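You operate a simulated robot arm through the tools that you are given. There is no shell and no other tool. Be economical: measure what you need, move in short steps, check, and stop when the job is done.

You are at the controls of a simulated robot arm. One attempt, no reset.

JOB
Take the tall tin on the end of the long bench by the fineness meter and put it away on the top of the long table. Put the green block labelled "No 57" from the end of the long bench by the fineness meter on top of the gear there and the green block labelled "No 63" on the slats of the feed table between the side boards. Any order will do. Set down upright: tall tin.

Only the result counts: the job must be done as asked and must still hold three seconds after the hand-in. Knocking over, shifting, dropping, spilling or breaking anything else fails it.

ROBOT AND FRAMES
A 7-joint arm with a fingered hand on a trunk, on a base that drives. Base frame: it is fixed to the floor where the robot stands at the start and does not move with it; the origin is under the middle of the robot, x ahead of it, y to its left, z up; the surface under the hand at the start is at about z = 850. Readings come in mm, rad, newtons and seconds.
Its first joint turns from -2.897 to 2.897 rad. Places, roughly: slats of the feed table between the side boards [-600, -4500, 500]; top of the long table [-300, 800, 800]. Payload 3.7 kg.
The tool frame sits at the grasp point between the pads (the TCP): z along the fingers, y along the line on which they close. The tips reach 25 mm beyond it. Largest opening 88 mm; the body of the gripper starts 29 mm behind the TCP. The gripper is a hand of 5 fingers: y runs from the thumb to the fingers, the wrist lies at [-13, -106, -174] in the tool frame.
Orientation is that of the tool frame in the base frame, as a unit quaternion [w, x, y, z]. With the fingers straight down and the wrist toward the robot, the tool's x, y and z point along [0, 1, 0], [1, 0, 0] and [0, 0, -1] of the base frame.

CONTROLS
- The arm moves only by the tool apply_moves. Its argument "series" is a list of rows, each a list of 6 numbers: the shift along the base's x, y, z in mm, then the turn, a rotation vector about the base's x, y, z in rad. In form: [[x, y, z, wx, wy, wz], ...]. A call has 1 to 8 rows; each row shifts and turns the commanded pose from where the row before left it. Rows are played at 5 a second. More than 50 mm and 0.15 rad between two rows, and nothing of the call is played. Where a pose cannot be reached the arm comes as near as it can. A force on the tool above 40 N (or 10 N above the force at the start of the call, whichever is more), or a blocked arm, ends the call early, and 0.2 s more pass. In this call time passes only in rows, and 0.2 s behind the last. The reply holds the time, the measured pose of the TCP, the force on the tool along the base axes, the opening and the grip force, in the units named above and with some noise, with the torque about the TCP (base axes, N m) and any sound that the robot's microphone picked up.
- Cameras (640 x 400 px; columns grow to the right, rows downward): "scene" is now at [156.4, 257.3, 1275.3]; the picture's right is [0.51, -0.86, 0.00], its down [-0.68, -0.41, -0.61] and it looks along [0.52, 0.31, -0.80] (base axes); focal length 214 px, centre (320, 200). "wrist" rides on the gripper at [59, -79, -105] in the tool frame; the picture's right is [-0.73, 0.32, -0.61], its down [-0.62, -0.68, 0.38] and it looks along [-0.29, 0.66, 0.70] (tool axes); focal length 234 px, centre (320, 200). There is no depth. A picture from a camera that has moved, and an enlarged one, comes with that camera's place and axes in the base frame and with its lens. The place of the scene camera against the robot may be out by one fixed shift of up to 25 mm in any direction.
- get_image(camera): a new picture of that camera. It takes no simulated time.
- steer(legs): drives the robot by 1 to 6 legs, each [ahead, left, turn to the left] in mm, mm and rad, along the robot's own axes; the way and the turn of a leg run together, so that a leg with both is an arc; at most 1500 mm and 3.142 rad a leg. The arm and the cameras ride along, it lands a little off, and it stops where it bumps. It gives what a move gives.
- finger_targets(index, middle, ring, little, thumb_bend, thumb_turn): sets how far each is bent, from 0 (flat) to 1 (curled in); at 0.3 the hand is open as for a grip, at 0.7 the pads meet at the TCP. One left out holds its place. A second passes; each finger stops where it meets its share of the squeeze, and holds until it gets a number again. It is the only way to open and close the hand. It gives what a move gives, with no picture; readings hold the bend of each and the force on index, middle, ring, little, thumb and palm. thumb_turn goes from beside the hand (0) to across from the fingers (1), as for a grip.
- head_to(pan, tilt): turns the head with the scene camera to pan (to the left, within 2.094 rad either way) and tilt (down, from -0.506 to 1.204), counted from straight ahead of the robot. It gives what a move gives.
- enlarge(camera, box): a new picture of the part [left, top, right, bottom] of that camera's present view, enlarged. It takes no simulated time.
- sign_off(): hands the job in; it is judged then, once.

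Go step by step. Nothing tells you exact positions but the pictures and the camera data: compare them with the known pose of the tool, close in by small moves and look again before you grip or let go. The budget is 165 turns and 112 pictures, counting those below and the enlarged ones. Unless the task says otherwise, let go and move clear before handing in.

The tools are called after ">>>" as name(argument=value, ...) on one line, values as JSON. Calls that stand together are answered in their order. apply_moves: Moves the arm, as the interface text tells. Its arguments: {"type":"object","properties":{"series":{"type":"array","items":{"type":"array","items":{"type":"number"}}}},"required":["series"]} The other tools are called the same way: finger_targets (index, middle, ring, little, thumb_bend, thumb_turn) moves the fingers one by one; steer (legs) drives the base; head_to (pan, tilt) turns the head that bears the scene camera; get_image (camera) takes a picture; enlarge (camera, box) takes an enlarged picture of a part of a camera's view; sign_off () hands the job in.

At the start:

```text
t: 0.0
position: [777.4, 77.7, 1116.0]
tool_rot: [0.0, 0.707, 0.707, 0.001]
force: [-0.6, 0.4, 0.5]
moment: [-0.02, 0.01, -0.02]
grip_width: 87.7
finger_force: 0.0
shape: jaw
bend: [0.3, 0.3, 0.3, 0.3, 0.3, 0.98]
finger forces: [0.0, 0.1, 0.0, 0.0, 0.1, 0.1]
robot x, y, heading: [0.6, -1.0, -0.001]
head pan, tilt: [0.536, 0.92]
```

scene: 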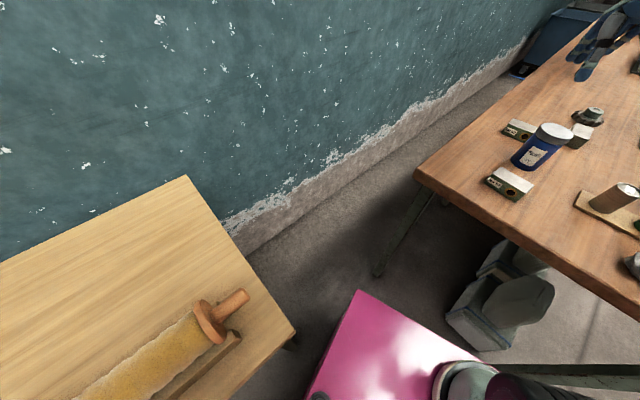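
wrist: 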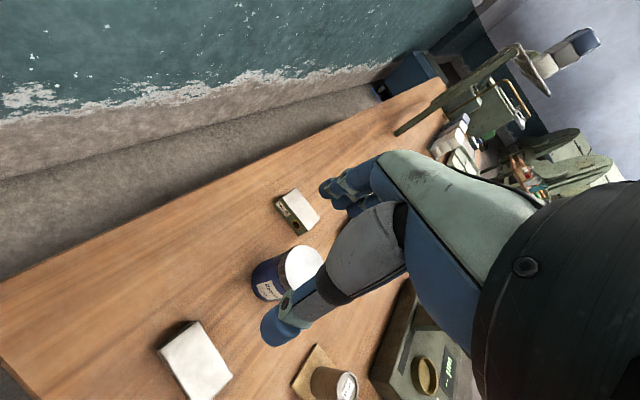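

I see a bench ahead with a blue tin, several blocks and a gear, and a light wood table to the left. I'll turn the head to see the bench end better.

>>> head_to(pan=0.0, tilt=0.75)

>>> get_image(camera="scene")

```text
t: 1.0
position: [777.3, 79.1, 1115.0]
tool_rot: [0.0, 0.707, 0.707, -0.001]
force: [0.1, 0.3, 0.2]
moment: [-0.01, -0.02, 0.01]
grip_width: 87.3
finger_force: 0.1
shape: jaw
bend: [0.3, 0.3, 0.3, 0.3, 0.3, 0.98]
finger forces: [0.0, 0.0, 0.0, 0.0, 0.1, 0.0]
robot x, y, heading: [-1.6, -3.1, 0.002]
head pan, tilt: [0.0, 0.75]
```

```text
109 pictures are left
camera scene: at [175.2, 219.4, 1288.6], right [0.0, -1.0, 0.0], down [-0.68, 0.0, -0.73], along [0.73, 0.0, -0.68], focal length 214 px, centre (320, 200)
```

scene: 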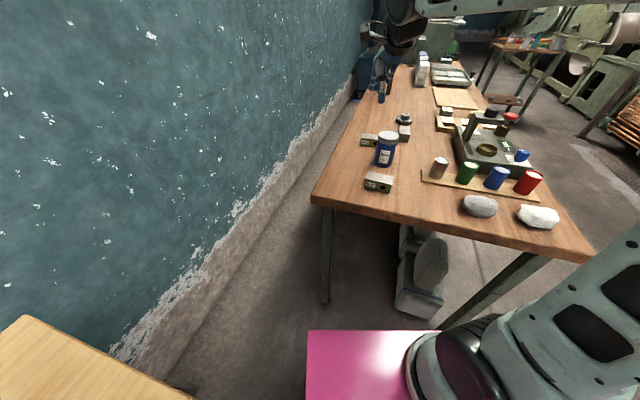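

The bench end holds the tin, three small blocks and the gear. I'll enlarge to read labels.

>>> enlarge(camera="scene", box=[340, 90, 460, 210])

>>> enlarge(camera="wrist", box=[130, 160, 390, 400])

```text
3.33 times, centred on (400, 150) of scene
camera zoom: at [175.2, 219.4, 1288.6], right [0.0, -1.0, 0.0], down [-0.68, 0.0, -0.73], along [0.73, 0.0, -0.68], focal length 715 px, centre (53, 367)
```

zoom: 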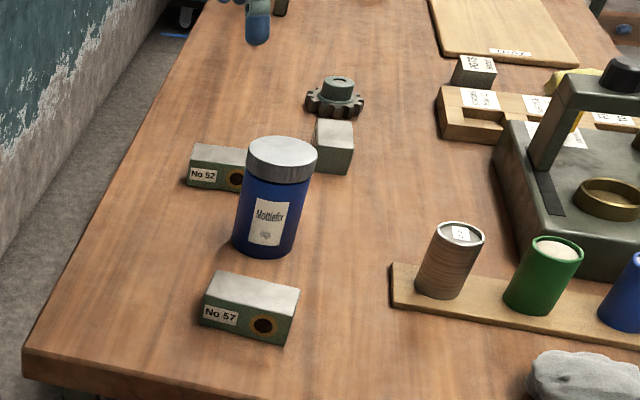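

```text
1.67 times, centred on (260, 280) of wrist
camera zoom: at [698.5, 136.6, 1220.1], right [0.32, -0.73, 0.61], down [-0.68, -0.62, -0.38], along [0.66, -0.29, -0.7], focal length 390 px, centre (420, 67)
```

zoom: 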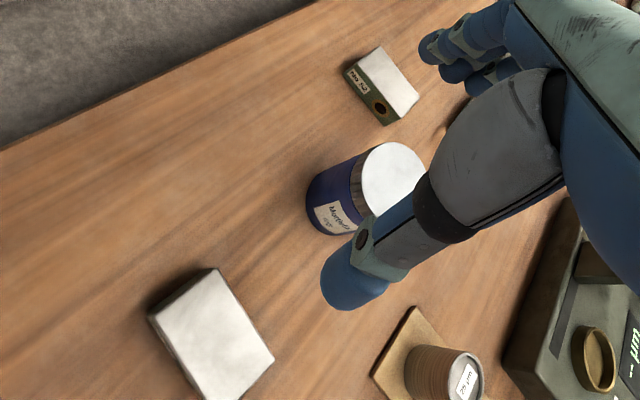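

Blocks No 57 and No 52 are readable, and a third plain-ended block stands next to the gear; the gear looks out of reach (x≈1180). I look down in front and to the right to judge where the base can go.

>>> head_to(pan=-0.3, tilt=1.2)

>>> get_image(camera="scene")

>>> head_to(pan=-0.9, tilt=0.5)

>>> get_image(camera="scene")

>>> head_to(pan=-1.9, tilt=0.4)

>>> get_image(camera="scene")

>>> head_to(pan=1.5, tilt=0.8)

>>> get_image(camera="scene")

```text
t: 1.9
position: [777.9, 78.6, 1114.9]
tool_rot: [0.0, 0.707, 0.708, 0.0]
force: [0.1, 0.2, 0.3]
moment: [0.01, 0.01, 0.04]
grip_width: 87.7
finger_force: 0.0
shape: jaw
bend: [0.3, 0.3, 0.3, 0.3, 0.3, 0.98]
finger forces: [0.0, 0.0, 0.0, 0.0, 0.0, 0.1]
robot x, y, heading: [-1.0, 0.1, 0.003]
head pan, tilt: [-0.3, 1.201]
```

```text
106 pictures are left
camera scene: at [145.9, 202.8, 1256.9], right [-0.3, -0.96, 0.0], down [-0.89, 0.28, -0.36], along [0.35, -0.11, -0.93], focal length 214 px, centre (320, 200)
```

scene: 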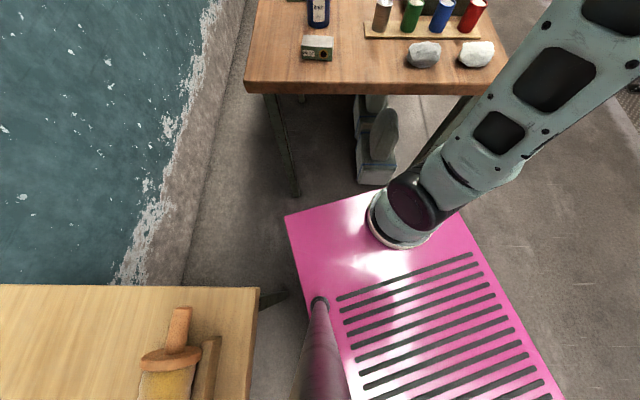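

```text
t: 2.9
position: [777.1, 77.9, 1114.6]
tool_rot: [-0.001, 0.707, 0.707, 0.0]
force: [-0.5, -0.3, 0.1]
moment: [0.01, 0.01, -0.02]
grip_width: 87.8
finger_force: 0.0
shape: jaw
bend: [0.3, 0.3, 0.3, 0.3, 0.3, 0.98]
finger forces: [0.0, 0.0, 0.0, 0.0, 0.0, 0.0]
robot x, y, heading: [-1.8, -1.9, 0.002]
head pan, tilt: [-0.901, 0.499]
```

```text
105 pictures are left
camera scene: at [148.9, 148.0, 1310.5], right [-0.78, -0.62, 0.0], down [-0.3, 0.38, -0.88], along [0.55, -0.69, -0.48], focal length 214 px, centre (320, 200)
```

scene: 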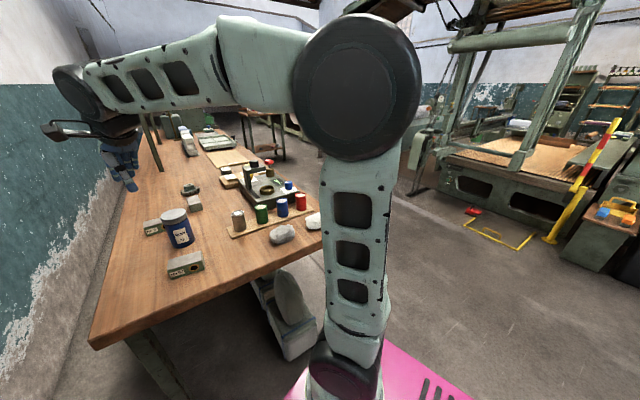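

```text
t: 4.2
position: [776.6, 77.5, 1114.5]
tool_rot: [0.0, 0.707, 0.708, 0.001]
force: [0.7, 0.1, 0.5]
moment: [0.01, 0.0, -0.01]
grip_width: 87.4
finger_force: 0.1
shape: jaw
bend: [0.3, 0.3, 0.3, 0.3, 0.3, 0.98]
finger forces: [0.0, 0.0, 0.0, 0.0, 0.1, 0.1]
robot x, y, heading: [-3.3, -0.4, -0.002]
head pan, tilt: [-1.901, 0.4]
```

```text
104 pictures are left
camera scene: at [62.4, 131.6, 1319.7], right [-0.95, 0.32, 0.0], down [0.13, 0.37, -0.92], along [-0.3, -0.87, -0.39], focal length 214 px, centre (320, 200)
```

scene: 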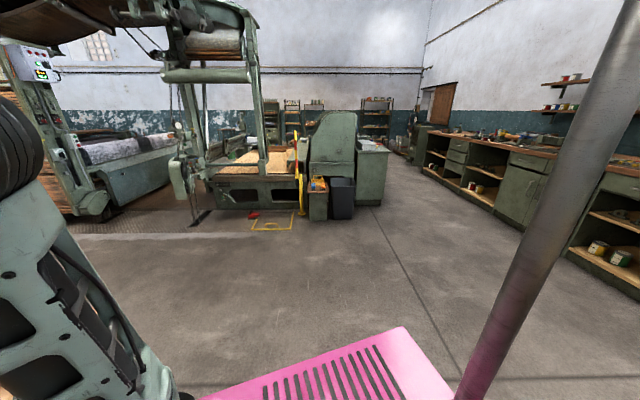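

```text
t: 7.1
position: [776.9, 79.0, 1116.7]
tool_rot: [0.0, 0.707, 0.707, 0.0]
force: [0.1, 0.2, -0.6]
moment: [-0.01, 0.02, 0.03]
grip_width: 87.6
finger_force: 0.1
shape: jaw
bend: [0.3, 0.3, 0.3, 0.3, 0.3, 0.98]
finger forces: [0.1, 0.0, 0.0, 0.0, 0.0, 0.1]
robot x, y, heading: [2.3, 0.2, -0.002]
head pan, tilt: [1.499, 0.799]
```

```text
103 pictures are left
camera scene: at [98.2, 299.8, 1284.6], right [1.0, -0.07, 0.0], down [-0.05, -0.71, -0.7], along [0.05, 0.7, -0.72], focal length 214 px, centre (320, 200)
```

scene: 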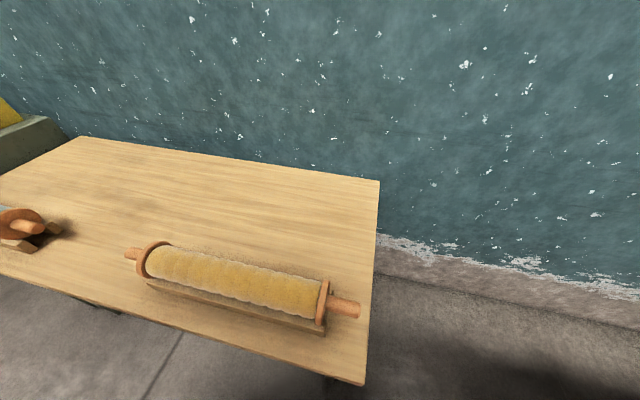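

The blue tin seems at about (840, 5) with its top near z≈950, in reach from here. I move over it while staying high, then check with the wrist camera.

>>> apply_moves(series=[[0, -40, 0, 0, 0, 0], [0, -40, 0, 0, 0, 0], [0, -40, 0, 0, 0, 0]])

>>> get_image(camera="wrist")

>>> head_to(pan=0.0, tilt=0.75)

>>> enlarge(camera="scene", box=[340, 50, 500, 210])

```text
t: 7.9
position: [777.8, -42.0, 1113.9]
tool_rot: [0.0, 0.707, 0.708, 0.0]
force: [0.1, 0.8, -0.2]
moment: [-0.04, -0.03, -0.02]
grip_width: 87.6
finger_force: 0.1
shape: jaw
bend: [0.3, 0.3, 0.3, 0.3, 0.3, 0.98]
finger forces: [0.0, 0.0, 0.1, 0.0, 0.0, 0.0]
robot x, y, heading: [-0.6, 1.7, 0.003]
head pan, tilt: [1.499, 0.799]
```

```text
102 pictures are left
camera wrist: at [698.5, 16.7, 1219.4], right [0.32, -0.73, 0.61], down [-0.68, -0.62, -0.38], along [0.66, -0.29, -0.7], focal length 234 px, centre (320, 200)
```

wrist: 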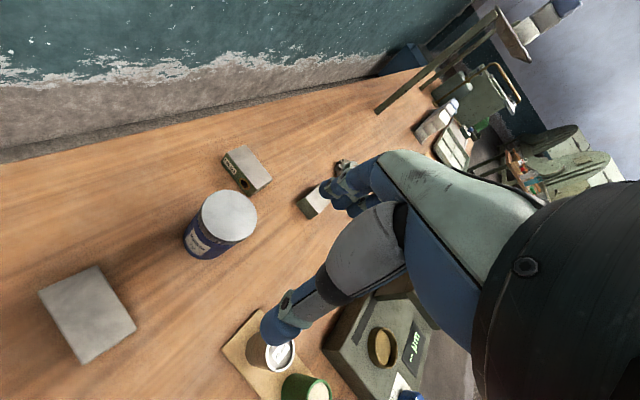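

```text
t: 9.5
position: [778.0, -43.2, 1114.8]
tool_rot: [-0.001, 0.707, 0.707, -0.001]
force: [-0.3, -0.2, 0.1]
moment: [-0.01, -0.02, -0.01]
grip_width: 87.3
finger_force: 0.1
shape: jaw
bend: [0.3, 0.3, 0.3, 0.3, 0.3, 0.98]
finger forces: [0.1, 0.0, 0.0, 0.1, 0.0, 0.1]
robot x, y, heading: [-3.2, -1.9, 0.003]
head pan, tilt: [0.0, 0.75]
```

```text
2.50 times, centred on (420, 130) of scene
camera zoom: at [175.2, 219.3, 1288.6], right [0.0, -1.0, 0.0], down [-0.68, 0.0, -0.73], along [0.73, 0.0, -0.68], focal length 536 px, centre (70, 375)
```

zoom: 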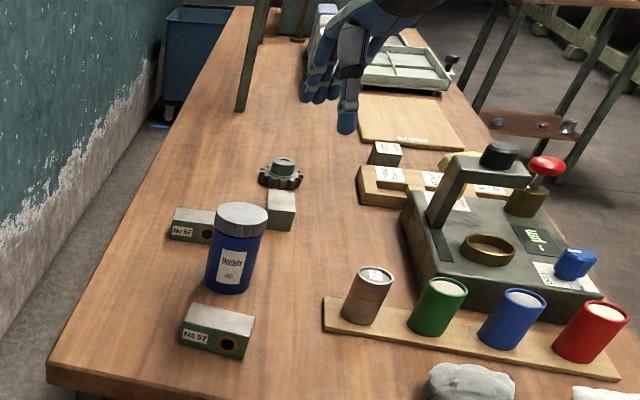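

Triangulating the lid from two wrist pictures gives the tin's axis at (842, 3) and its top at z≈945. I go above it and check alignment.

>>> apply_moves(series=[[32, 23, -25, 0, 0, 0], [32, 22, -25, 0, 0, 0], [0, 0, -45, 0, 0, 0]])

>>> finger_targets(index=0.2, middle=0.2, ring=0.2, little=0.2, thumb_bend=0.2)

>>> get_image(camera="wrist")

>>> enlarge(camera="scene", box=[340, 80, 460, 200])

```text
t: 10.3
position: [841.7, 2.6, 1020.0]
tool_rot: [0.001, 0.707, 0.707, 0.0]
force: [-0.3, -0.5, 0.5]
moment: [0.02, -0.02, 0.0]
grip_width: 87.7
finger_force: 0.0
shape: jaw
bend: [0.3, 0.3, 0.3, 0.3, 0.3, 0.98]
finger forces: [0.0, 0.0, 0.1, 0.1, 0.0, 0.0]
robot x, y, heading: [0.6, -0.6, 0.001]
head pan, tilt: [0.0, 0.75]
```

```text
t: 11.3
position: [841.3, 3.7, 1020.4]
tool_rot: [0.0, 0.707, 0.707, 0.0]
force: [-0.2, 0.0, -0.5]
moment: [-0.01, 0.0, -0.02]
grip_width: 103.4
finger_force: 0.0
shape: fingers
bend: [0.2, 0.2, 0.2, 0.2, 0.2, 0.98]
finger forces: [0.0, 0.1, 0.1, 0.0, 0.0, 0.0]
robot x, y, heading: [3.1, -0.3, -0.0]
head pan, tilt: [0.0, 0.75]
```

```text
100 pictures are left
camera wrist: at [762.8, 61.6, 1125.0], right [0.32, -0.73, 0.61], down [-0.68, -0.62, -0.38], along [0.66, -0.29, -0.7], focal length 234 px, centre (320, 200)
```

wrist: 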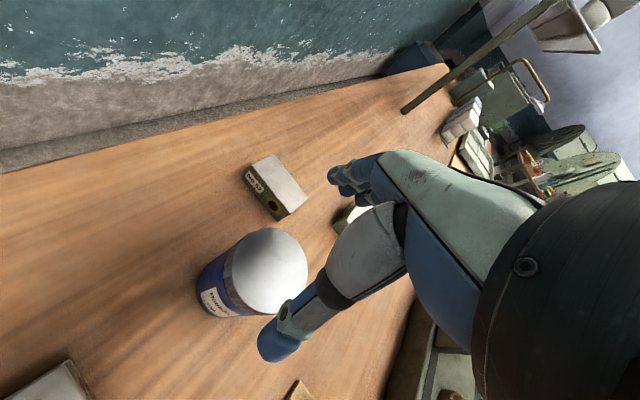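

```text
3.33 times, centred on (400, 140) of scene
camera zoom: at [175.3, 219.3, 1288.6], right [0.0, -1.0, 0.0], down [-0.68, 0.0, -0.73], along [0.73, 0.0, -0.68], focal length 715 px, centre (53, 400)
```

zoom: 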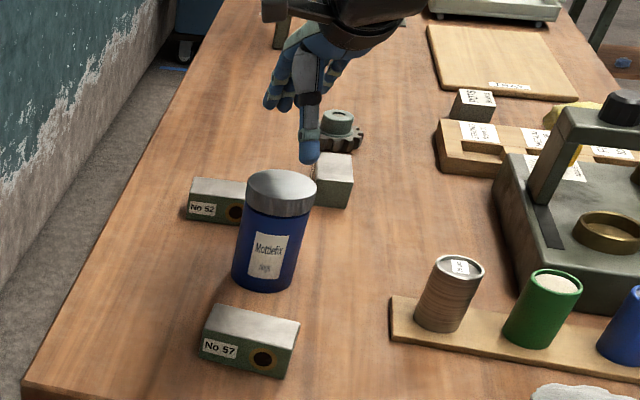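

The tin is centred below the hand, opening 103 mm. I descend in steps over the lid.

>>> apply_moves(series=[[-2, -1, -30, 0, 0, 0], [0, 0, -25, 0, 0, 0], [0, 0, -20, 0, 0, 0], [0, 0, -20, 0, 0, 0]])

>>> get_image(camera="wrist")

>>> enlarge(camera="scene", box=[340, 80, 460, 200])

```text
t: 12.3
position: [839.8, 3.5, 932.9]
tool_rot: [0.004, 0.707, 0.707, 0.006]
force: [-5.8, -0.7, 17.7]
moment: [0.04, 0.56, -0.01]
grip_width: 106.8
finger_force: 9.9
shape: fingers
bend: [0.2, 0.2, 0.2, 0.2, 0.19, 0.98]
finger forces: [0.0, 0.0, 0.0, 0.0, 18.8, 0.0]
robot x, y, heading: [1.3, -6.3, -0.003]
head pan, tilt: [0.0, 0.75]
stopped in row 4: the force on the tool passed its limit at 47 N (the readings are from after the stop); the commanded pose is now the measured one
```

```text
98 pictures are left
camera wrist: at [760.4, 61.2, 1037.0], right [0.31, -0.73, 0.61], down [-0.67, -0.62, -0.39], along [0.67, -0.29, -0.69], focal length 234 px, centre (320, 200)
```

wrist: 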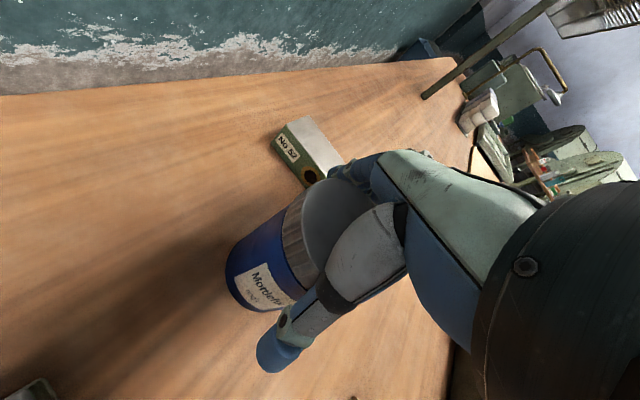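

```text
3.33 times, centred on (400, 140) of scene
camera zoom: at [174.4, 219.3, 1288.7], right [0.0, -1.0, 0.0], down [-0.68, 0.0, -0.73], along [0.73, 0.0, -0.68], focal length 715 px, centre (53, 400)
```

zoom: 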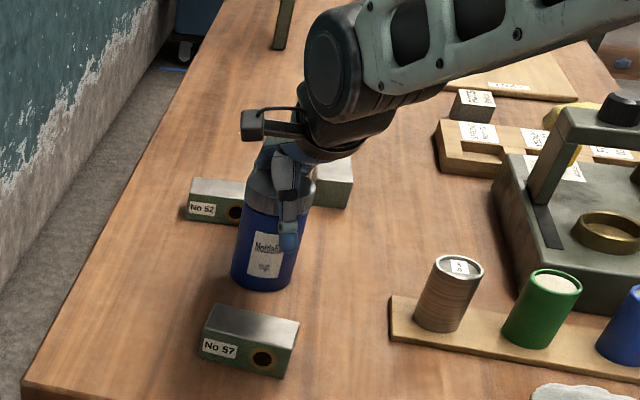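

The thumb's inner part presses on the lid rim, so I back up a little and close the fingers at that height.

>>> apply_moves(series=[[0, 0, 3, 0, 0, 0], [-2, 0, 3, 0, 0, 0]])

>>> finger_targets(index=0.35, middle=0.35, ring=0.35, little=0.35, thumb_bend=0.35)

```text
t: 12.9
position: [838.8, 3.1, 936.3]
tool_rot: [0.004, 0.707, 0.708, 0.004]
force: [-1.0, -0.2, -0.5]
moment: [0.01, 0.02, 0.01]
grip_width: 104.2
finger_force: 0.7
shape: fingers
bend: [0.2, 0.2, 0.2, 0.2, 0.19, 0.98]
finger forces: [0.0, 0.0, 0.0, 0.0, 1.0, 0.1]
robot x, y, heading: [-0.1, 2.9, 0.0]
head pan, tilt: [0.0, 0.75]
```

```text
t: 13.9
position: [839.2, 1.8, 937.3]
tool_rot: [0.003, 0.706, 0.708, 0.005]
force: [-0.7, 0.3, 2.1]
moment: [0.0, -0.01, 0.0]
grip_width: 83.6
finger_force: 6.8
shape: fingers
bend: [0.3, 0.35, 0.35, 0.35, 0.33, 0.97]
finger forces: [6.3, 0.0, 0.0, 0.0, 7.0, 0.1]
robot x, y, heading: [0.2, -3.2, 0.001]
head pan, tilt: [0.0, 0.75]
```

Index and thumb touch first; I close further for the remaining fingers.

>>> finger_targets(index=0.5, middle=0.5, ring=0.5, little=0.5, thumb_bend=0.5)

>>> enlarge(camera="scene", box=[340, 80, 460, 200])

>>> get_image(camera="wrist")

```text
t: 14.9
position: [839.5, 2.3, 937.1]
tool_rot: [0.004, 0.707, 0.707, 0.005]
force: [0.0, -0.3, 6.5]
moment: [0.04, -0.24, 0.01]
grip_width: 71.6
finger_force: 20.1
shape: fingers
bend: [0.32, 0.47, 0.5, 0.5, 0.45, 0.97]
finger forces: [18.3, 2.4, 0.1, 0.0, 19.8, 0.0]
robot x, y, heading: [1.0, -0.2, -0.0]
head pan, tilt: [0.0, 0.75]
```

```text
3.33 times, centred on (400, 140) of scene
camera zoom: at [174.9, 219.3, 1288.7], right [0.0, -1.0, 0.0], down [-0.68, 0.0, -0.73], along [0.73, 0.0, -0.68], focal length 715 px, centre (53, 400)
```

zoom: 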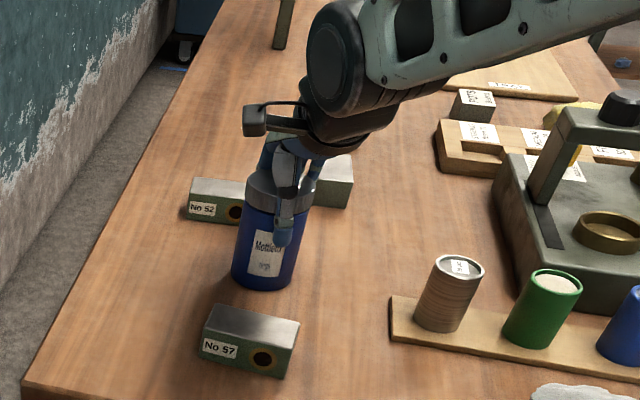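

```text
95 pictures are left
camera wrist: at [758.9, 61.0, 1041.4], right [0.32, -0.73, 0.61], down [-0.68, -0.62, -0.39], along [0.67, -0.29, -0.69], focal length 234 px, centre (320, 200)
```

wrist: 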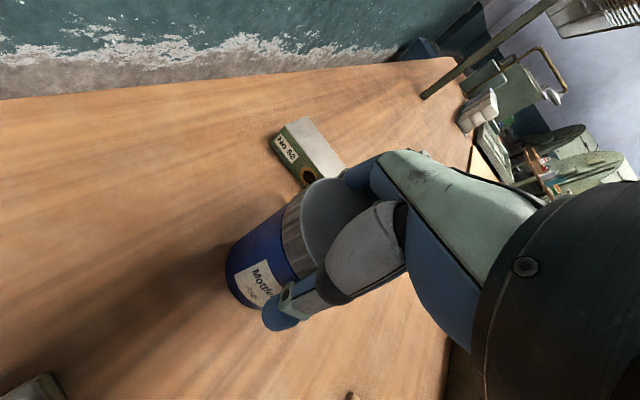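

Thumb and index hold; middle barely. I curl middle, ring and little more to wrap the tin.

>>> finger_targets(middle=0.65, ring=0.65, little=0.6, thumb_bend=0.6, index=0.6)

```text
t: 15.9
position: [839.5, 2.9, 937.9]
tool_rot: [0.004, 0.707, 0.707, 0.005]
force: [2.5, -0.3, 8.8]
moment: [-0.09, -0.51, 0.02]
grip_width: 65.6
finger_force: 29.6
shape: fingers
bend: [0.29, 0.5, 0.57, 0.6, 0.52, 0.95]
finger forces: [18.4, 7.1, 4.5, 0.1, 28.0, 0.0]
robot x, y, heading: [-3.5, 1.6, 0.003]
head pan, tilt: [0.0, 0.75]
```

Thumb, index, middle and ring now hold. I lift gently and look.

>>> apply_moves(series=[[0, 0, 10, 0, 0, 0], [0, 0, 10, 0, 0, 0], [0, 0, 15, 0, 0, 0]])

>>> enlarge(camera="scene", box=[340, 80, 460, 200])

>>> get_image(camera="wrist")

```text
t: 16.8
position: [838.7, 3.4, 971.4]
tool_rot: [0.002, 0.707, 0.707, 0.004]
force: [-0.1, -0.2, -1.7]
moment: [0.0, 0.02, 0.0]
grip_width: 65.1
finger_force: 25.9
shape: fingers
bend: [0.31, 0.51, 0.58, 0.6, 0.52, 0.95]
finger forces: [15.0, 6.1, 4.6, 0.1, 25.8, 0.0]
robot x, y, heading: [0.2, -0.2, 0.003]
head pan, tilt: [0.0, 0.75]
```

```text
3.33 times, centred on (400, 140) of scene
camera zoom: at [175.2, 219.3, 1288.6], right [0.0, -1.0, 0.0], down [-0.68, 0.0, -0.73], along [0.73, 0.0, -0.68], focal length 715 px, centre (53, 400)
```

zoom: 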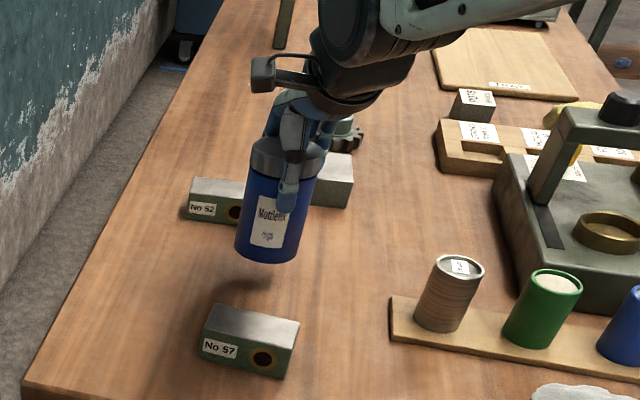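

```text
93 pictures are left
camera wrist: at [758.9, 61.0, 1076.0], right [0.32, -0.73, 0.61], down [-0.68, -0.62, -0.39], along [0.66, -0.29, -0.69], focal length 234 px, centre (320, 200)
```

wrist: 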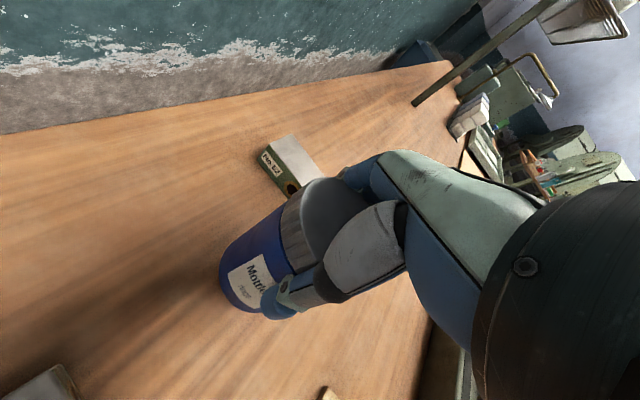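

The tin hangs upright and firm. I raise it, pull the arm in, then drive back and turn to the long table.

>>> apply_moves(series=[[0, 0, 40, 0, 0, 0], [0, 0, 45, 0, 0, 0], [0, 0, 45, 0, 0, 0], [-40, 0, 0, 0, 0, 0], [-40, 0, 0, 0, 0, 0], [-40, 0, 0, 0, 0, 0], [-40, 0, 0, 0, 0, 0], [-40, 0, 0, 0, 0, 0]])

>>> steer(legs=[[-250, 0, 0], [0, -150, 0], [0, 0, 1.27]])

>>> get_image(camera="scene")

```text
t: 18.6
position: [638.5, 2.1, 1102.0]
tool_rot: [0.003, 0.706, 0.708, 0.004]
force: [-0.1, 2.1, -1.7]
moment: [0.01, -0.01, -0.03]
grip_width: 65.0
finger_force: 25.1
shape: fingers
bend: [0.31, 0.51, 0.59, 0.6, 0.52, 0.95]
finger forces: [14.8, 6.3, 4.6, 0.0, 25.2, 0.0]
robot x, y, heading: [3.6, -2.3, 0.006]
head pan, tilt: [0.0, 0.75]
```

```text
t: 24.5
position: [-66.0, 461.5, 1102.3]
tool_rot: [-0.001, 0.148, 0.989, 0.005]
force: [0.3, -0.3, -2.1]
moment: [-0.01, 0.02, -0.01]
grip_width: 64.4
finger_force: 24.5
shape: fingers
bend: [0.31, 0.52, 0.59, 0.6, 0.52, 0.95]
finger forces: [14.2, 5.9, 4.4, 0.0, 24.1, 0.0]
robot x, y, heading: [-250.9, -148.2, 1.271]
head pan, tilt: [0.0, 0.75]
```

```text
92 pictures are left
camera scene: at [-419.3, 85.2, 1288.6], right [0.96, -0.29, 0.0], down [-0.2, -0.65, -0.73], along [0.21, 0.7, -0.68], focal length 214 px, centre (320, 200)
```

scene: 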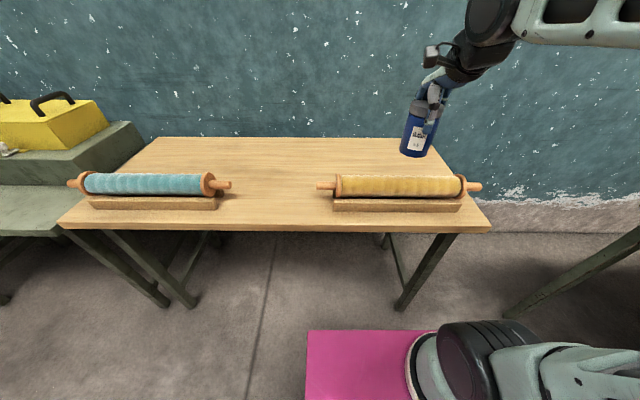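

The long table is squarely ahead, with free space behind the yellow roller. I drive closer and extend the tin to that space.

>>> steer(legs=[[150, 0, 0]])

>>> get_image(camera="wrist")

>>> get_image(camera="scene")

```text
t: 25.9
position: [-22.5, 604.8, 1101.5]
tool_rot: [0.0, 0.148, 0.989, 0.005]
force: [-0.4, -0.4, -1.7]
moment: [0.0, -0.01, 0.0]
grip_width: 64.5
finger_force: 24.4
shape: fingers
bend: [0.31, 0.52, 0.59, 0.6, 0.52, 0.95]
finger forces: [14.3, 5.9, 4.5, 0.0, 24.3, 0.1]
robot x, y, heading: [-209.7, -4.0, 1.273]
head pan, tilt: [0.0, 0.75]
```

```text
91 pictures are left
camera wrist: at [-101.1, 544.7, 1205.8], right [0.79, 0.09, 0.61], down [0.4, -0.83, -0.39], along [0.47, 0.55, -0.69], focal length 234 px, centre (320, 200)
```

wrist: 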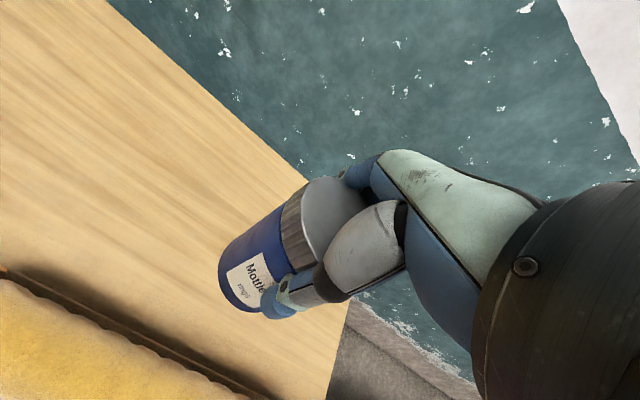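

```text
90 pictures are left
camera scene: at [-375.3, 228.4, 1288.6], right [0.96, -0.29, 0.0], down [-0.2, -0.65, -0.73], along [0.21, 0.7, -0.68], focal length 214 px, centre (320, 200)
```

scene: 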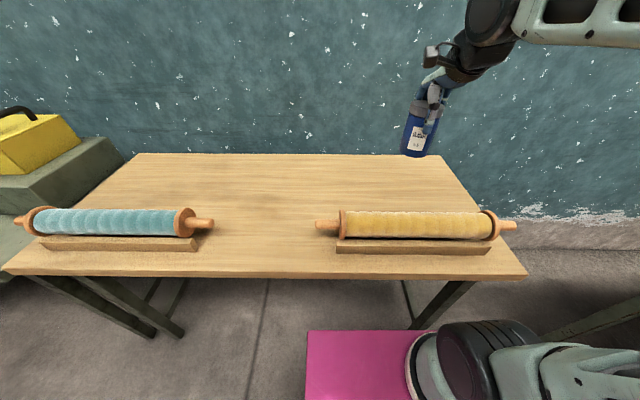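

I extend the tin to the free space behind the yellow roller and lower it most of the way.

>>> apply_moves(series=[[25, 31, 0, 0, 0, 0], [25, 32, 0, 0, 0, 0], [25, 31, 0, 0, 0, 0], [26, 32, 0, 0, 0, 0], [0, 0, -45, 0, 0, 0], [0, 0, -45, 0, 0, 0], [0, 0, -45, 0, 0, 0]])

>>> get_image(camera="wrist")

>>> get_image(camera="scene")

```text
t: 27.5
position: [78.7, 730.5, 966.4]
tool_rot: [0.001, 0.148, 0.989, 0.006]
force: [0.0, -0.1, -1.7]
moment: [0.01, -0.01, -0.02]
grip_width: 64.4
finger_force: 24.2
shape: fingers
bend: [0.31, 0.52, 0.59, 0.6, 0.52, 0.95]
finger forces: [14.1, 5.9, 4.7, 0.1, 23.7, 0.1]
robot x, y, heading: [-208.1, -8.1, 1.271]
head pan, tilt: [0.0, 0.75]
```

```text
89 pictures are left
camera wrist: at [-1.1, 671.0, 1070.0], right [0.79, 0.09, 0.61], down [0.4, -0.83, -0.39], along [0.47, 0.55, -0.69], focal length 234 px, centre (320, 200)
```

wrist: 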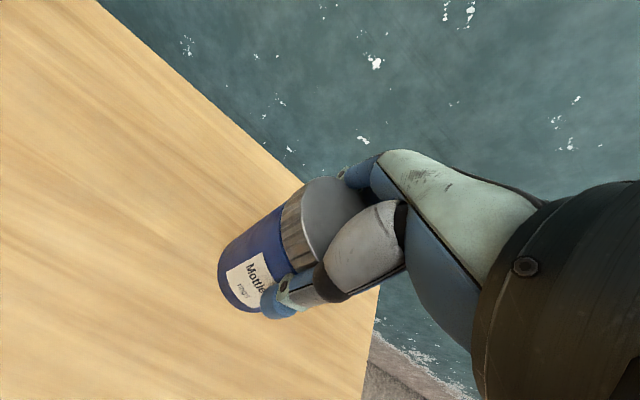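

```text
88 pictures are left
camera scene: at [-375.3, 228.3, 1288.6], right [0.96, -0.29, 0.0], down [-0.2, -0.65, -0.73], along [0.21, 0.7, -0.68], focal length 214 px, centre (320, 200)
```

scene: 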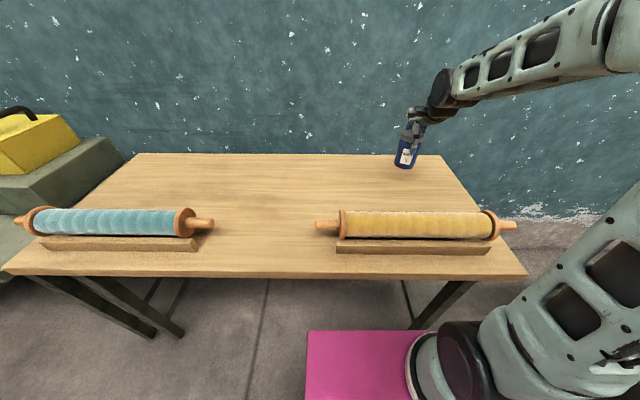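

Clear of the roller and edges. I lower toward the table top.

>>> apply_moves(series=[[0, 0, -30, 0, 0, 0], [0, 0, -25, 0, 0, 0], [0, 0, -12, 0, 0, 0]])

>>> apply_moves(series=[[0, 0, -3, 0, 0, 0], [0, 0, -3, 0, 0, 0], [0, 0, -3, 0, 0, 0], [0, 0, -3, 0, 0, 0]])

>>> enlarge(camera="scene", box=[340, 120, 460, 200])

```text
t: 28.3
position: [79.6, 729.8, 900.9]
tool_rot: [0.0, 0.148, 0.989, 0.007]
force: [-0.3, -0.1, -0.7]
moment: [0.01, 0.01, 0.02]
grip_width: 64.2
finger_force: 24.7
shape: fingers
bend: [0.31, 0.52, 0.59, 0.6, 0.52, 0.95]
finger forces: [14.1, 5.8, 4.5, 0.1, 23.5, 0.0]
robot x, y, heading: [-207.4, -9.0, 1.273]
head pan, tilt: [0.0, 0.75]
```

```text
t: 29.3
position: [78.2, 730.4, 888.9]
tool_rot: [0.0, 0.148, 0.989, 0.007]
force: [-1.6, -3.3, 10.7]
moment: [0.04, -0.07, -0.03]
grip_width: 64.5
finger_force: 26.5
shape: fingers
bend: [0.31, 0.52, 0.59, 0.6, 0.52, 0.95]
finger forces: [15.2, 5.6, 4.7, 0.0, 27.9, 0.0]
robot x, y, heading: [-205.9, -8.6, 1.275]
head pan, tilt: [0.0, 0.75]
```

```text
5.00 times, centred on (400, 160) of scene
camera zoom: at [-375.5, 227.9, 1288.7], right [0.96, -0.29, 0.0], down [-0.2, -0.65, -0.73], along [0.21, 0.7, -0.68], focal length 1072 px, centre (-80, 400)
```

zoom: 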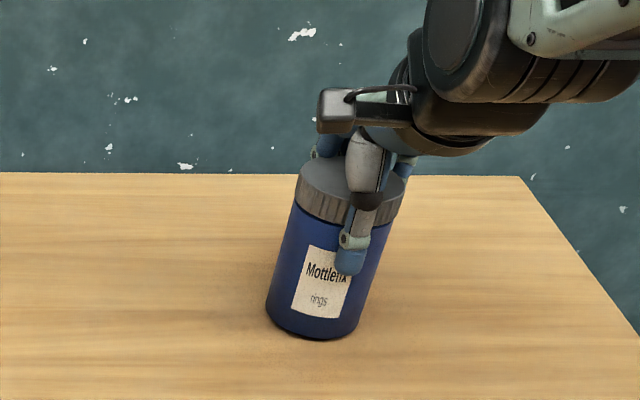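

The tin stands on the table (contact force 10 N) and is vertical within perspective. I open the hand.

>>> finger_targets(index=0.2, middle=0.3, ring=0.3, little=0.3, thumb_bend=0.3)

>>> finger_targets(index=0.12, middle=0.15, ring=0.15, little=0.15, thumb_bend=0.15)

>>> enlarge(camera="scene", box=[340, 120, 460, 200])

>>> get_image(camera="wrist")

```text
t: 30.3
position: [79.2, 730.8, 888.2]
tool_rot: [0.0, 0.147, 0.989, 0.004]
force: [-0.1, 0.2, -0.3]
moment: [-0.02, -0.01, -0.01]
grip_width: 96.5
finger_force: 0.0
shape: fingers
bend: [0.2, 0.3, 0.3, 0.3, 0.3, 0.97]
finger forces: [0.0, 0.0, 0.1, 0.1, 0.0, 0.0]
robot x, y, heading: [-208.6, -6.0, 1.276]
head pan, tilt: [0.0, 0.75]
```

```text
t: 31.3
position: [78.8, 731.0, 888.7]
tool_rot: [0.001, 0.148, 0.989, 0.006]
force: [0.6, 0.5, -0.9]
moment: [-0.02, -0.02, 0.03]
grip_width: 115.2
finger_force: 0.1
shape: fingers
bend: [0.12, 0.15, 0.15, 0.15, 0.15, 0.97]
finger forces: [0.1, 0.0, 0.1, 0.1, 0.0, 0.0]
robot x, y, heading: [-206.8, -6.2, 1.276]
head pan, tilt: [0.0, 0.75]
```

```text
5.00 times, centred on (400, 160) of scene
camera zoom: at [-375.3, 228.4, 1288.6], right [0.96, -0.29, 0.0], down [-0.2, -0.65, -0.73], along [0.21, 0.7, -0.68], focal length 1072 px, centre (-80, 400)
```

zoom: 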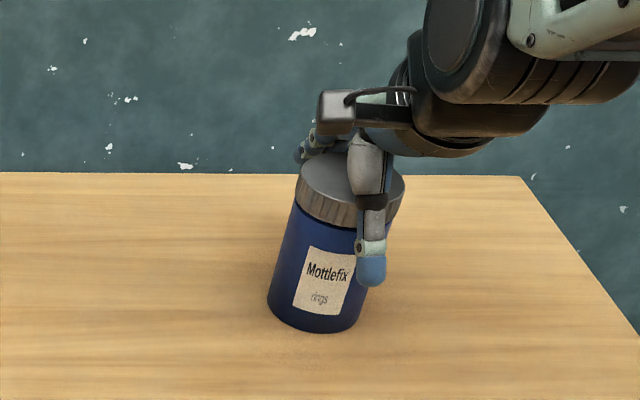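

```text
85 pictures are left
camera wrist: at [-0.2, 671.0, 991.7], right [0.79, 0.09, 0.61], down [0.4, -0.83, -0.39], along [0.47, 0.55, -0.69], focal length 234 px, centre (320, 200)
```

wrist: 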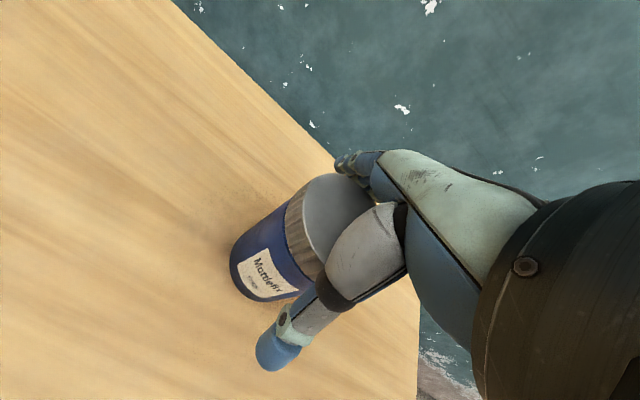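

The tin stands free. I lift straight up and check.

>>> apply_moves(series=[[0, 0, 20, 0, 0, 0], [0, 0, 40, 0, 0, 0], [0, 0, 45, 0, 0, 0], [0, 0, 45, 0, 0, 0], [0, 0, 45, 0, 0, 0], [0, 0, 45, 0, 0, 0]])

>>> get_image(camera="scene")

```text
t: 32.7
position: [79.2, 730.8, 1127.2]
tool_rot: [0.0, 0.148, 0.989, 0.005]
force: [1.2, 1.2, -0.8]
moment: [0.0, 0.01, -0.03]
grip_width: 115.6
finger_force: 0.0
shape: fingers
bend: [0.12, 0.15, 0.15, 0.15, 0.15, 0.97]
finger forces: [0.1, 0.1, 0.0, 0.1, 0.0, 0.0]
robot x, y, heading: [-206.5, -6.6, 1.274]
head pan, tilt: [0.0, 0.75]
```

```text
84 pictures are left
camera scene: at [-375.3, 228.5, 1288.6], right [0.96, -0.29, 0.0], down [-0.2, -0.65, -0.73], along [0.21, 0.7, -0.68], focal length 214 px, centre (320, 200)
```

scene: 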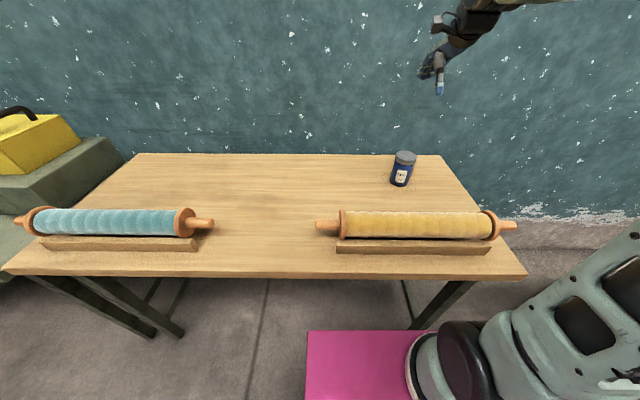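

The tin is away. Now I pull the arm back and drive to the long right side of the bench to reach the blocks and the gear.

>>> apply_moves(series=[[-14, -45, 0, 0, 0, 0], [-14, -45, 0, 0, 0, 0], [-14, -45, 0, 0, 0, 0], [-14, -45, 0, 0, 0, 0], [-12, -40, 0, 0, 0, 0]])

>>> steer(legs=[[-850, 0, 0], [0, -1100, 0]])

>>> get_image(camera="scene")

```text
t: 33.9
position: [12.1, 509.6, 1128.4]
tool_rot: [-0.001, 0.148, 0.989, 0.005]
force: [0.3, -0.3, -0.1]
moment: [-0.01, -0.01, -0.01]
grip_width: 115.2
finger_force: 0.1
shape: fingers
bend: [0.12, 0.15, 0.15, 0.15, 0.15, 0.97]
finger forces: [0.0, 0.0, 0.0, 0.0, 0.0, 0.0]
robot x, y, heading: [-205.6, -5.3, 1.272]
head pan, tilt: [0.0, 0.75]
```

```text
t: 43.6
position: [797.3, -628.4, 1127.3]
tool_rot: [0.0, 0.149, 0.989, 0.006]
force: [-0.9, 0.9, 0.2]
moment: [-0.03, 0.0, 0.03]
grip_width: 115.3
finger_force: 0.1
shape: fingers
bend: [0.12, 0.15, 0.15, 0.15, 0.15, 0.97]
finger forces: [0.0, 0.1, 0.0, 0.0, 0.0, 0.0]
robot x, y, heading: [573.0, -1142.6, 1.268]
head pan, tilt: [0.0, 0.75]
```

```text
83 pictures are left
camera scene: at [410.7, -909.8, 1288.6], right [0.96, -0.3, 0.0], down [-0.2, -0.65, -0.73], along [0.22, 0.7, -0.68], focal length 214 px, centre (320, 200)
```

scene: 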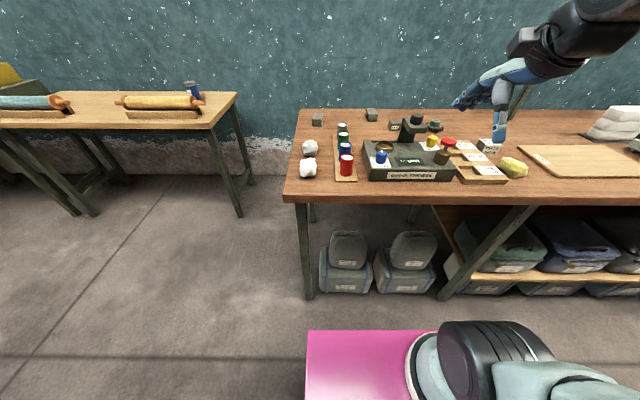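

Now I face the bench's long side, with blocks at the far edge. I advance and check the gap to the bench.

>>> steer(legs=[[200, 0, 0]])

>>> head_to(pan=-0.3, tilt=1.2)

>>> get_image(camera="scene")

```text
t: 45.2
position: [857.2, -436.3, 1127.4]
tool_rot: [-0.001, 0.149, 0.989, 0.005]
force: [0.2, -0.6, 0.1]
moment: [0.0, -0.02, -0.01]
grip_width: 115.7
finger_force: 0.1
shape: fingers
bend: [0.12, 0.15, 0.15, 0.15, 0.15, 0.97]
finger forces: [0.0, 0.0, 0.0, 0.1, 0.1, 0.1]
robot x, y, heading: [636.5, -952.5, 1.274]
head pan, tilt: [0.0, 0.75]
```

```text
t: 46.1
position: [859.2, -437.4, 1128.3]
tool_rot: [0.0, 0.15, 0.989, 0.005]
force: [0.0, 0.2, -0.2]
moment: [-0.01, 0.03, 0.02]
grip_width: 115.2
finger_force: 0.0
shape: fingers
bend: [0.12, 0.15, 0.15, 0.15, 0.15, 0.97]
finger forces: [0.1, 0.0, 0.0, 0.1, 0.0, 0.1]
robot x, y, heading: [638.8, -955.6, 1.269]
head pan, tilt: [-0.3, 1.201]
```

```text
82 pictures are left
camera scene: at [477.3, -750.4, 1257.0], right [0.83, -0.56, 0.0], down [-0.53, -0.77, -0.36], along [0.2, 0.3, -0.93], focal length 214 px, centre (320, 200)
```

scene: 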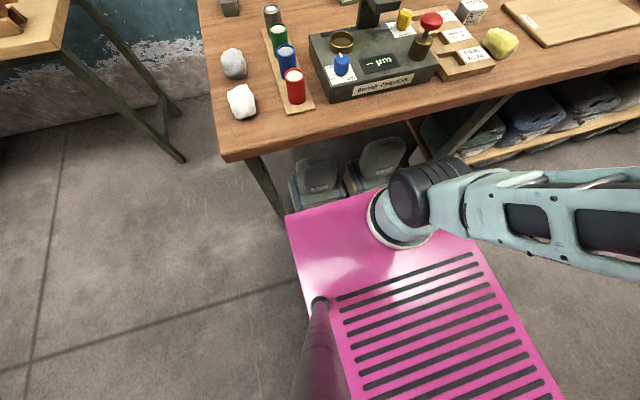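

The gap looks like around 100 mm; I creep 45 mm more, then look over the work with head and wrist cameras.

>>> steer(legs=[[45, 0, 0]])

>>> head_to(pan=-0.2, tilt=0.75)

>>> get_image(camera="scene")

>>> get_image(camera="wrist")

```text
t: 47.0
position: [871.7, -392.5, 1127.6]
tool_rot: [0.001, 0.15, 0.989, 0.005]
force: [-0.8, 0.4, 0.4]
moment: [0.0, -0.01, 0.0]
grip_width: 115.7
finger_force: 0.1
shape: fingers
bend: [0.12, 0.15, 0.15, 0.15, 0.15, 0.97]
finger forces: [0.0, 0.1, 0.1, 0.1, 0.0, 0.1]
robot x, y, heading: [651.0, -909.7, 1.27]
head pan, tilt: [-0.3, 1.201]
```

```text
t: 47.9
position: [870.9, -392.9, 1127.4]
tool_rot: [0.0, 0.149, 0.989, 0.006]
force: [0.3, 0.0, -0.1]
moment: [0.01, 0.02, 0.02]
grip_width: 115.3
finger_force: 0.0
shape: fingers
bend: [0.12, 0.15, 0.15, 0.15, 0.15, 0.97]
finger forces: [0.0, 0.0, 0.0, 0.0, 0.0, 0.0]
robot x, y, heading: [652.7, -909.5, 1.271]
head pan, tilt: [-0.201, 0.75]
```

```text
81 pictures are left
camera scene: at [499.0, -680.4, 1288.6], right [0.88, -0.48, 0.0], down [-0.33, -0.6, -0.73], along [0.35, 0.64, -0.68], focal length 214 px, centre (320, 200)
```

scene: 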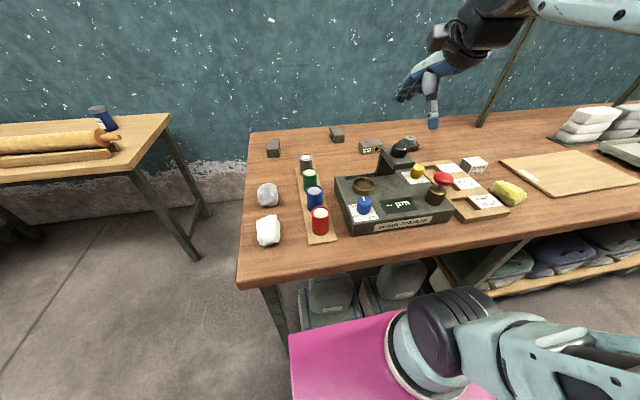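

```text
80 pictures are left
camera wrist: at [792.0, -452.5, 1231.7], right [0.79, 0.09, 0.61], down [0.4, -0.83, -0.39], along [0.47, 0.55, -0.69], focal length 234 px, centre (320, 200)
```

wrist: 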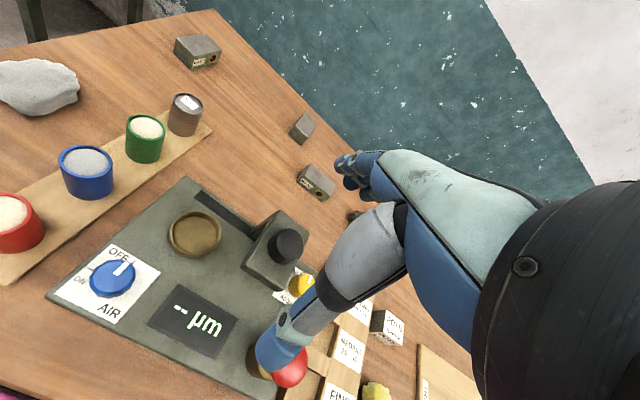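

Block three's label side is now visible; I enlarge it.

>>> enlarge(camera="scene", box=[325, 110, 435, 170])

>>> enlarge(camera="wrist", box=[170, 20, 370, 220])

```text
5.82 times, centred on (380, 140) of scene
camera zoom: at [499.0, -680.4, 1288.6], right [0.88, -0.48, 0.0], down [-0.33, -0.6, -0.73], along [0.35, 0.64, -0.68], focal length 1248 px, centre (-29, 549)
```

zoom: 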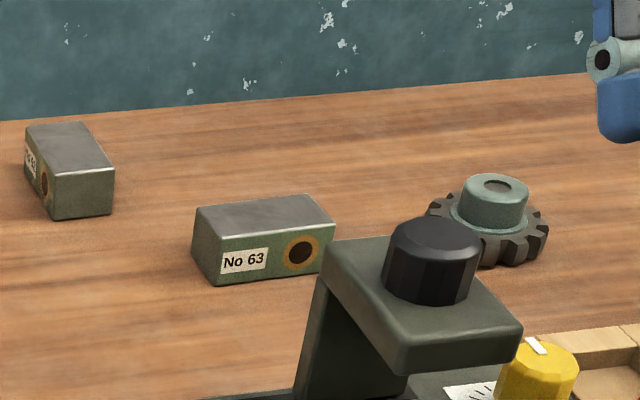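

```text
2.00 times, centred on (270, 120) of wrist
camera zoom: at [792.0, -452.5, 1231.7], right [0.79, 0.09, 0.61], down [0.4, -0.83, -0.39], along [0.47, 0.55, -0.69], focal length 468 px, centre (420, 360)
```

zoom: 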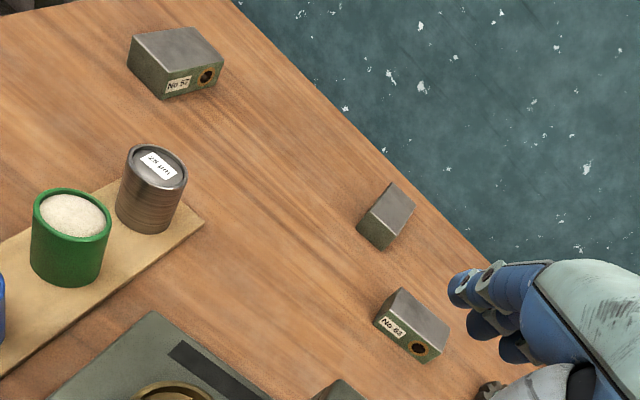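

Block 63 confirmed; it's at about (1015, -130), lying almost along base x. I bring the hand over it with a small yaw.

>>> apply_moves(series=[[24, 43.5, 0, 0, 0, 0.08], [24, 43.5, 0, 0, 0, 0.08], [24, 43.5, 0, 0, 0, 0], [24, 43.5, 0, 0, 0, 0], [24, 43.5, 0, 0, 0, 0], [24, 43.5, 0, 0, 0, 0], [0, 0, -40, 0, 0, 0], [0, 0, -40, 0, 0, 0]])

>>> finger_targets(index=0.3, middle=0.3, ring=0.3, little=0.3, thumb_bend=0.3)

>>> get_image(camera="wrist")

>>> enlarge(camera="scene", box=[325, 90, 455, 190])

```text
t: 49.7
position: [1015.0, -132.4, 1048.5]
tool_rot: [0.0, 0.069, 0.998, 0.006]
force: [-0.6, 0.1, 0.0]
moment: [-0.01, 0.0, -0.01]
grip_width: 115.7
finger_force: 0.0
shape: fingers
bend: [0.12, 0.15, 0.15, 0.15, 0.15, 0.97]
finger forces: [0.1, 0.0, 0.0, 0.0, 0.0, 0.0]
robot x, y, heading: [650.7, -908.4, 1.273]
head pan, tilt: [-0.201, 0.75]
```

```text
t: 50.7
position: [1013.5, -132.2, 1048.6]
tool_rot: [-0.001, 0.069, 0.998, 0.005]
force: [-0.1, 1.1, -0.3]
moment: [-0.04, -0.03, 0.0]
grip_width: 85.4
finger_force: 0.1
shape: fingers
bend: [0.3, 0.3, 0.3, 0.3, 0.3, 0.97]
finger forces: [0.0, 0.0, 0.0, 0.0, 0.0, 0.0]
robot x, y, heading: [652.4, -908.7, 1.267]
head pan, tilt: [-0.201, 0.75]
```

```text
77 pictures are left
camera wrist: at [946.1, -203.8, 1153.3], right [0.76, 0.21, 0.61], down [0.52, -0.76, -0.39], along [0.38, 0.62, -0.69], focal length 234 px, centre (320, 200)
```

wrist: 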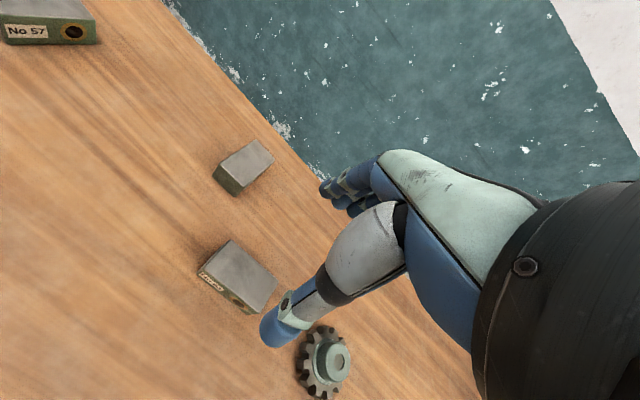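

```text
4.00 times, centred on (390, 140) of scene
camera zoom: at [499.0, -680.3, 1288.6], right [0.88, -0.48, 0.0], down [-0.33, -0.6, -0.73], along [0.35, 0.64, -0.68], focal length 858 px, centre (40, 440)
```

zoom: 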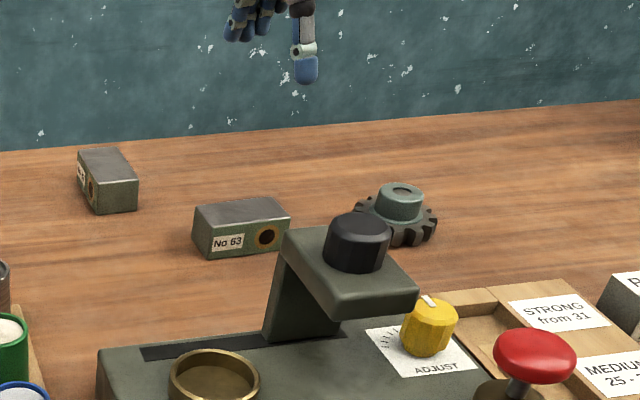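

I enlarge the wrist view to fix the block's corners.

>>> enlarge(camera="wrist", box=[180, 220, 380, 400])

```text
2.22 times, centred on (280, 310) of wrist
camera zoom: at [946.1, -203.8, 1153.3], right [0.76, 0.21, 0.61], down [0.52, -0.76, -0.39], along [0.38, 0.62, -0.69], focal length 520 px, centre (409, -44)
```

zoom: 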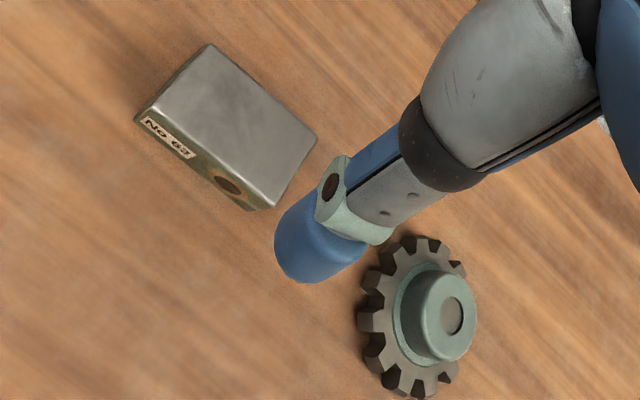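

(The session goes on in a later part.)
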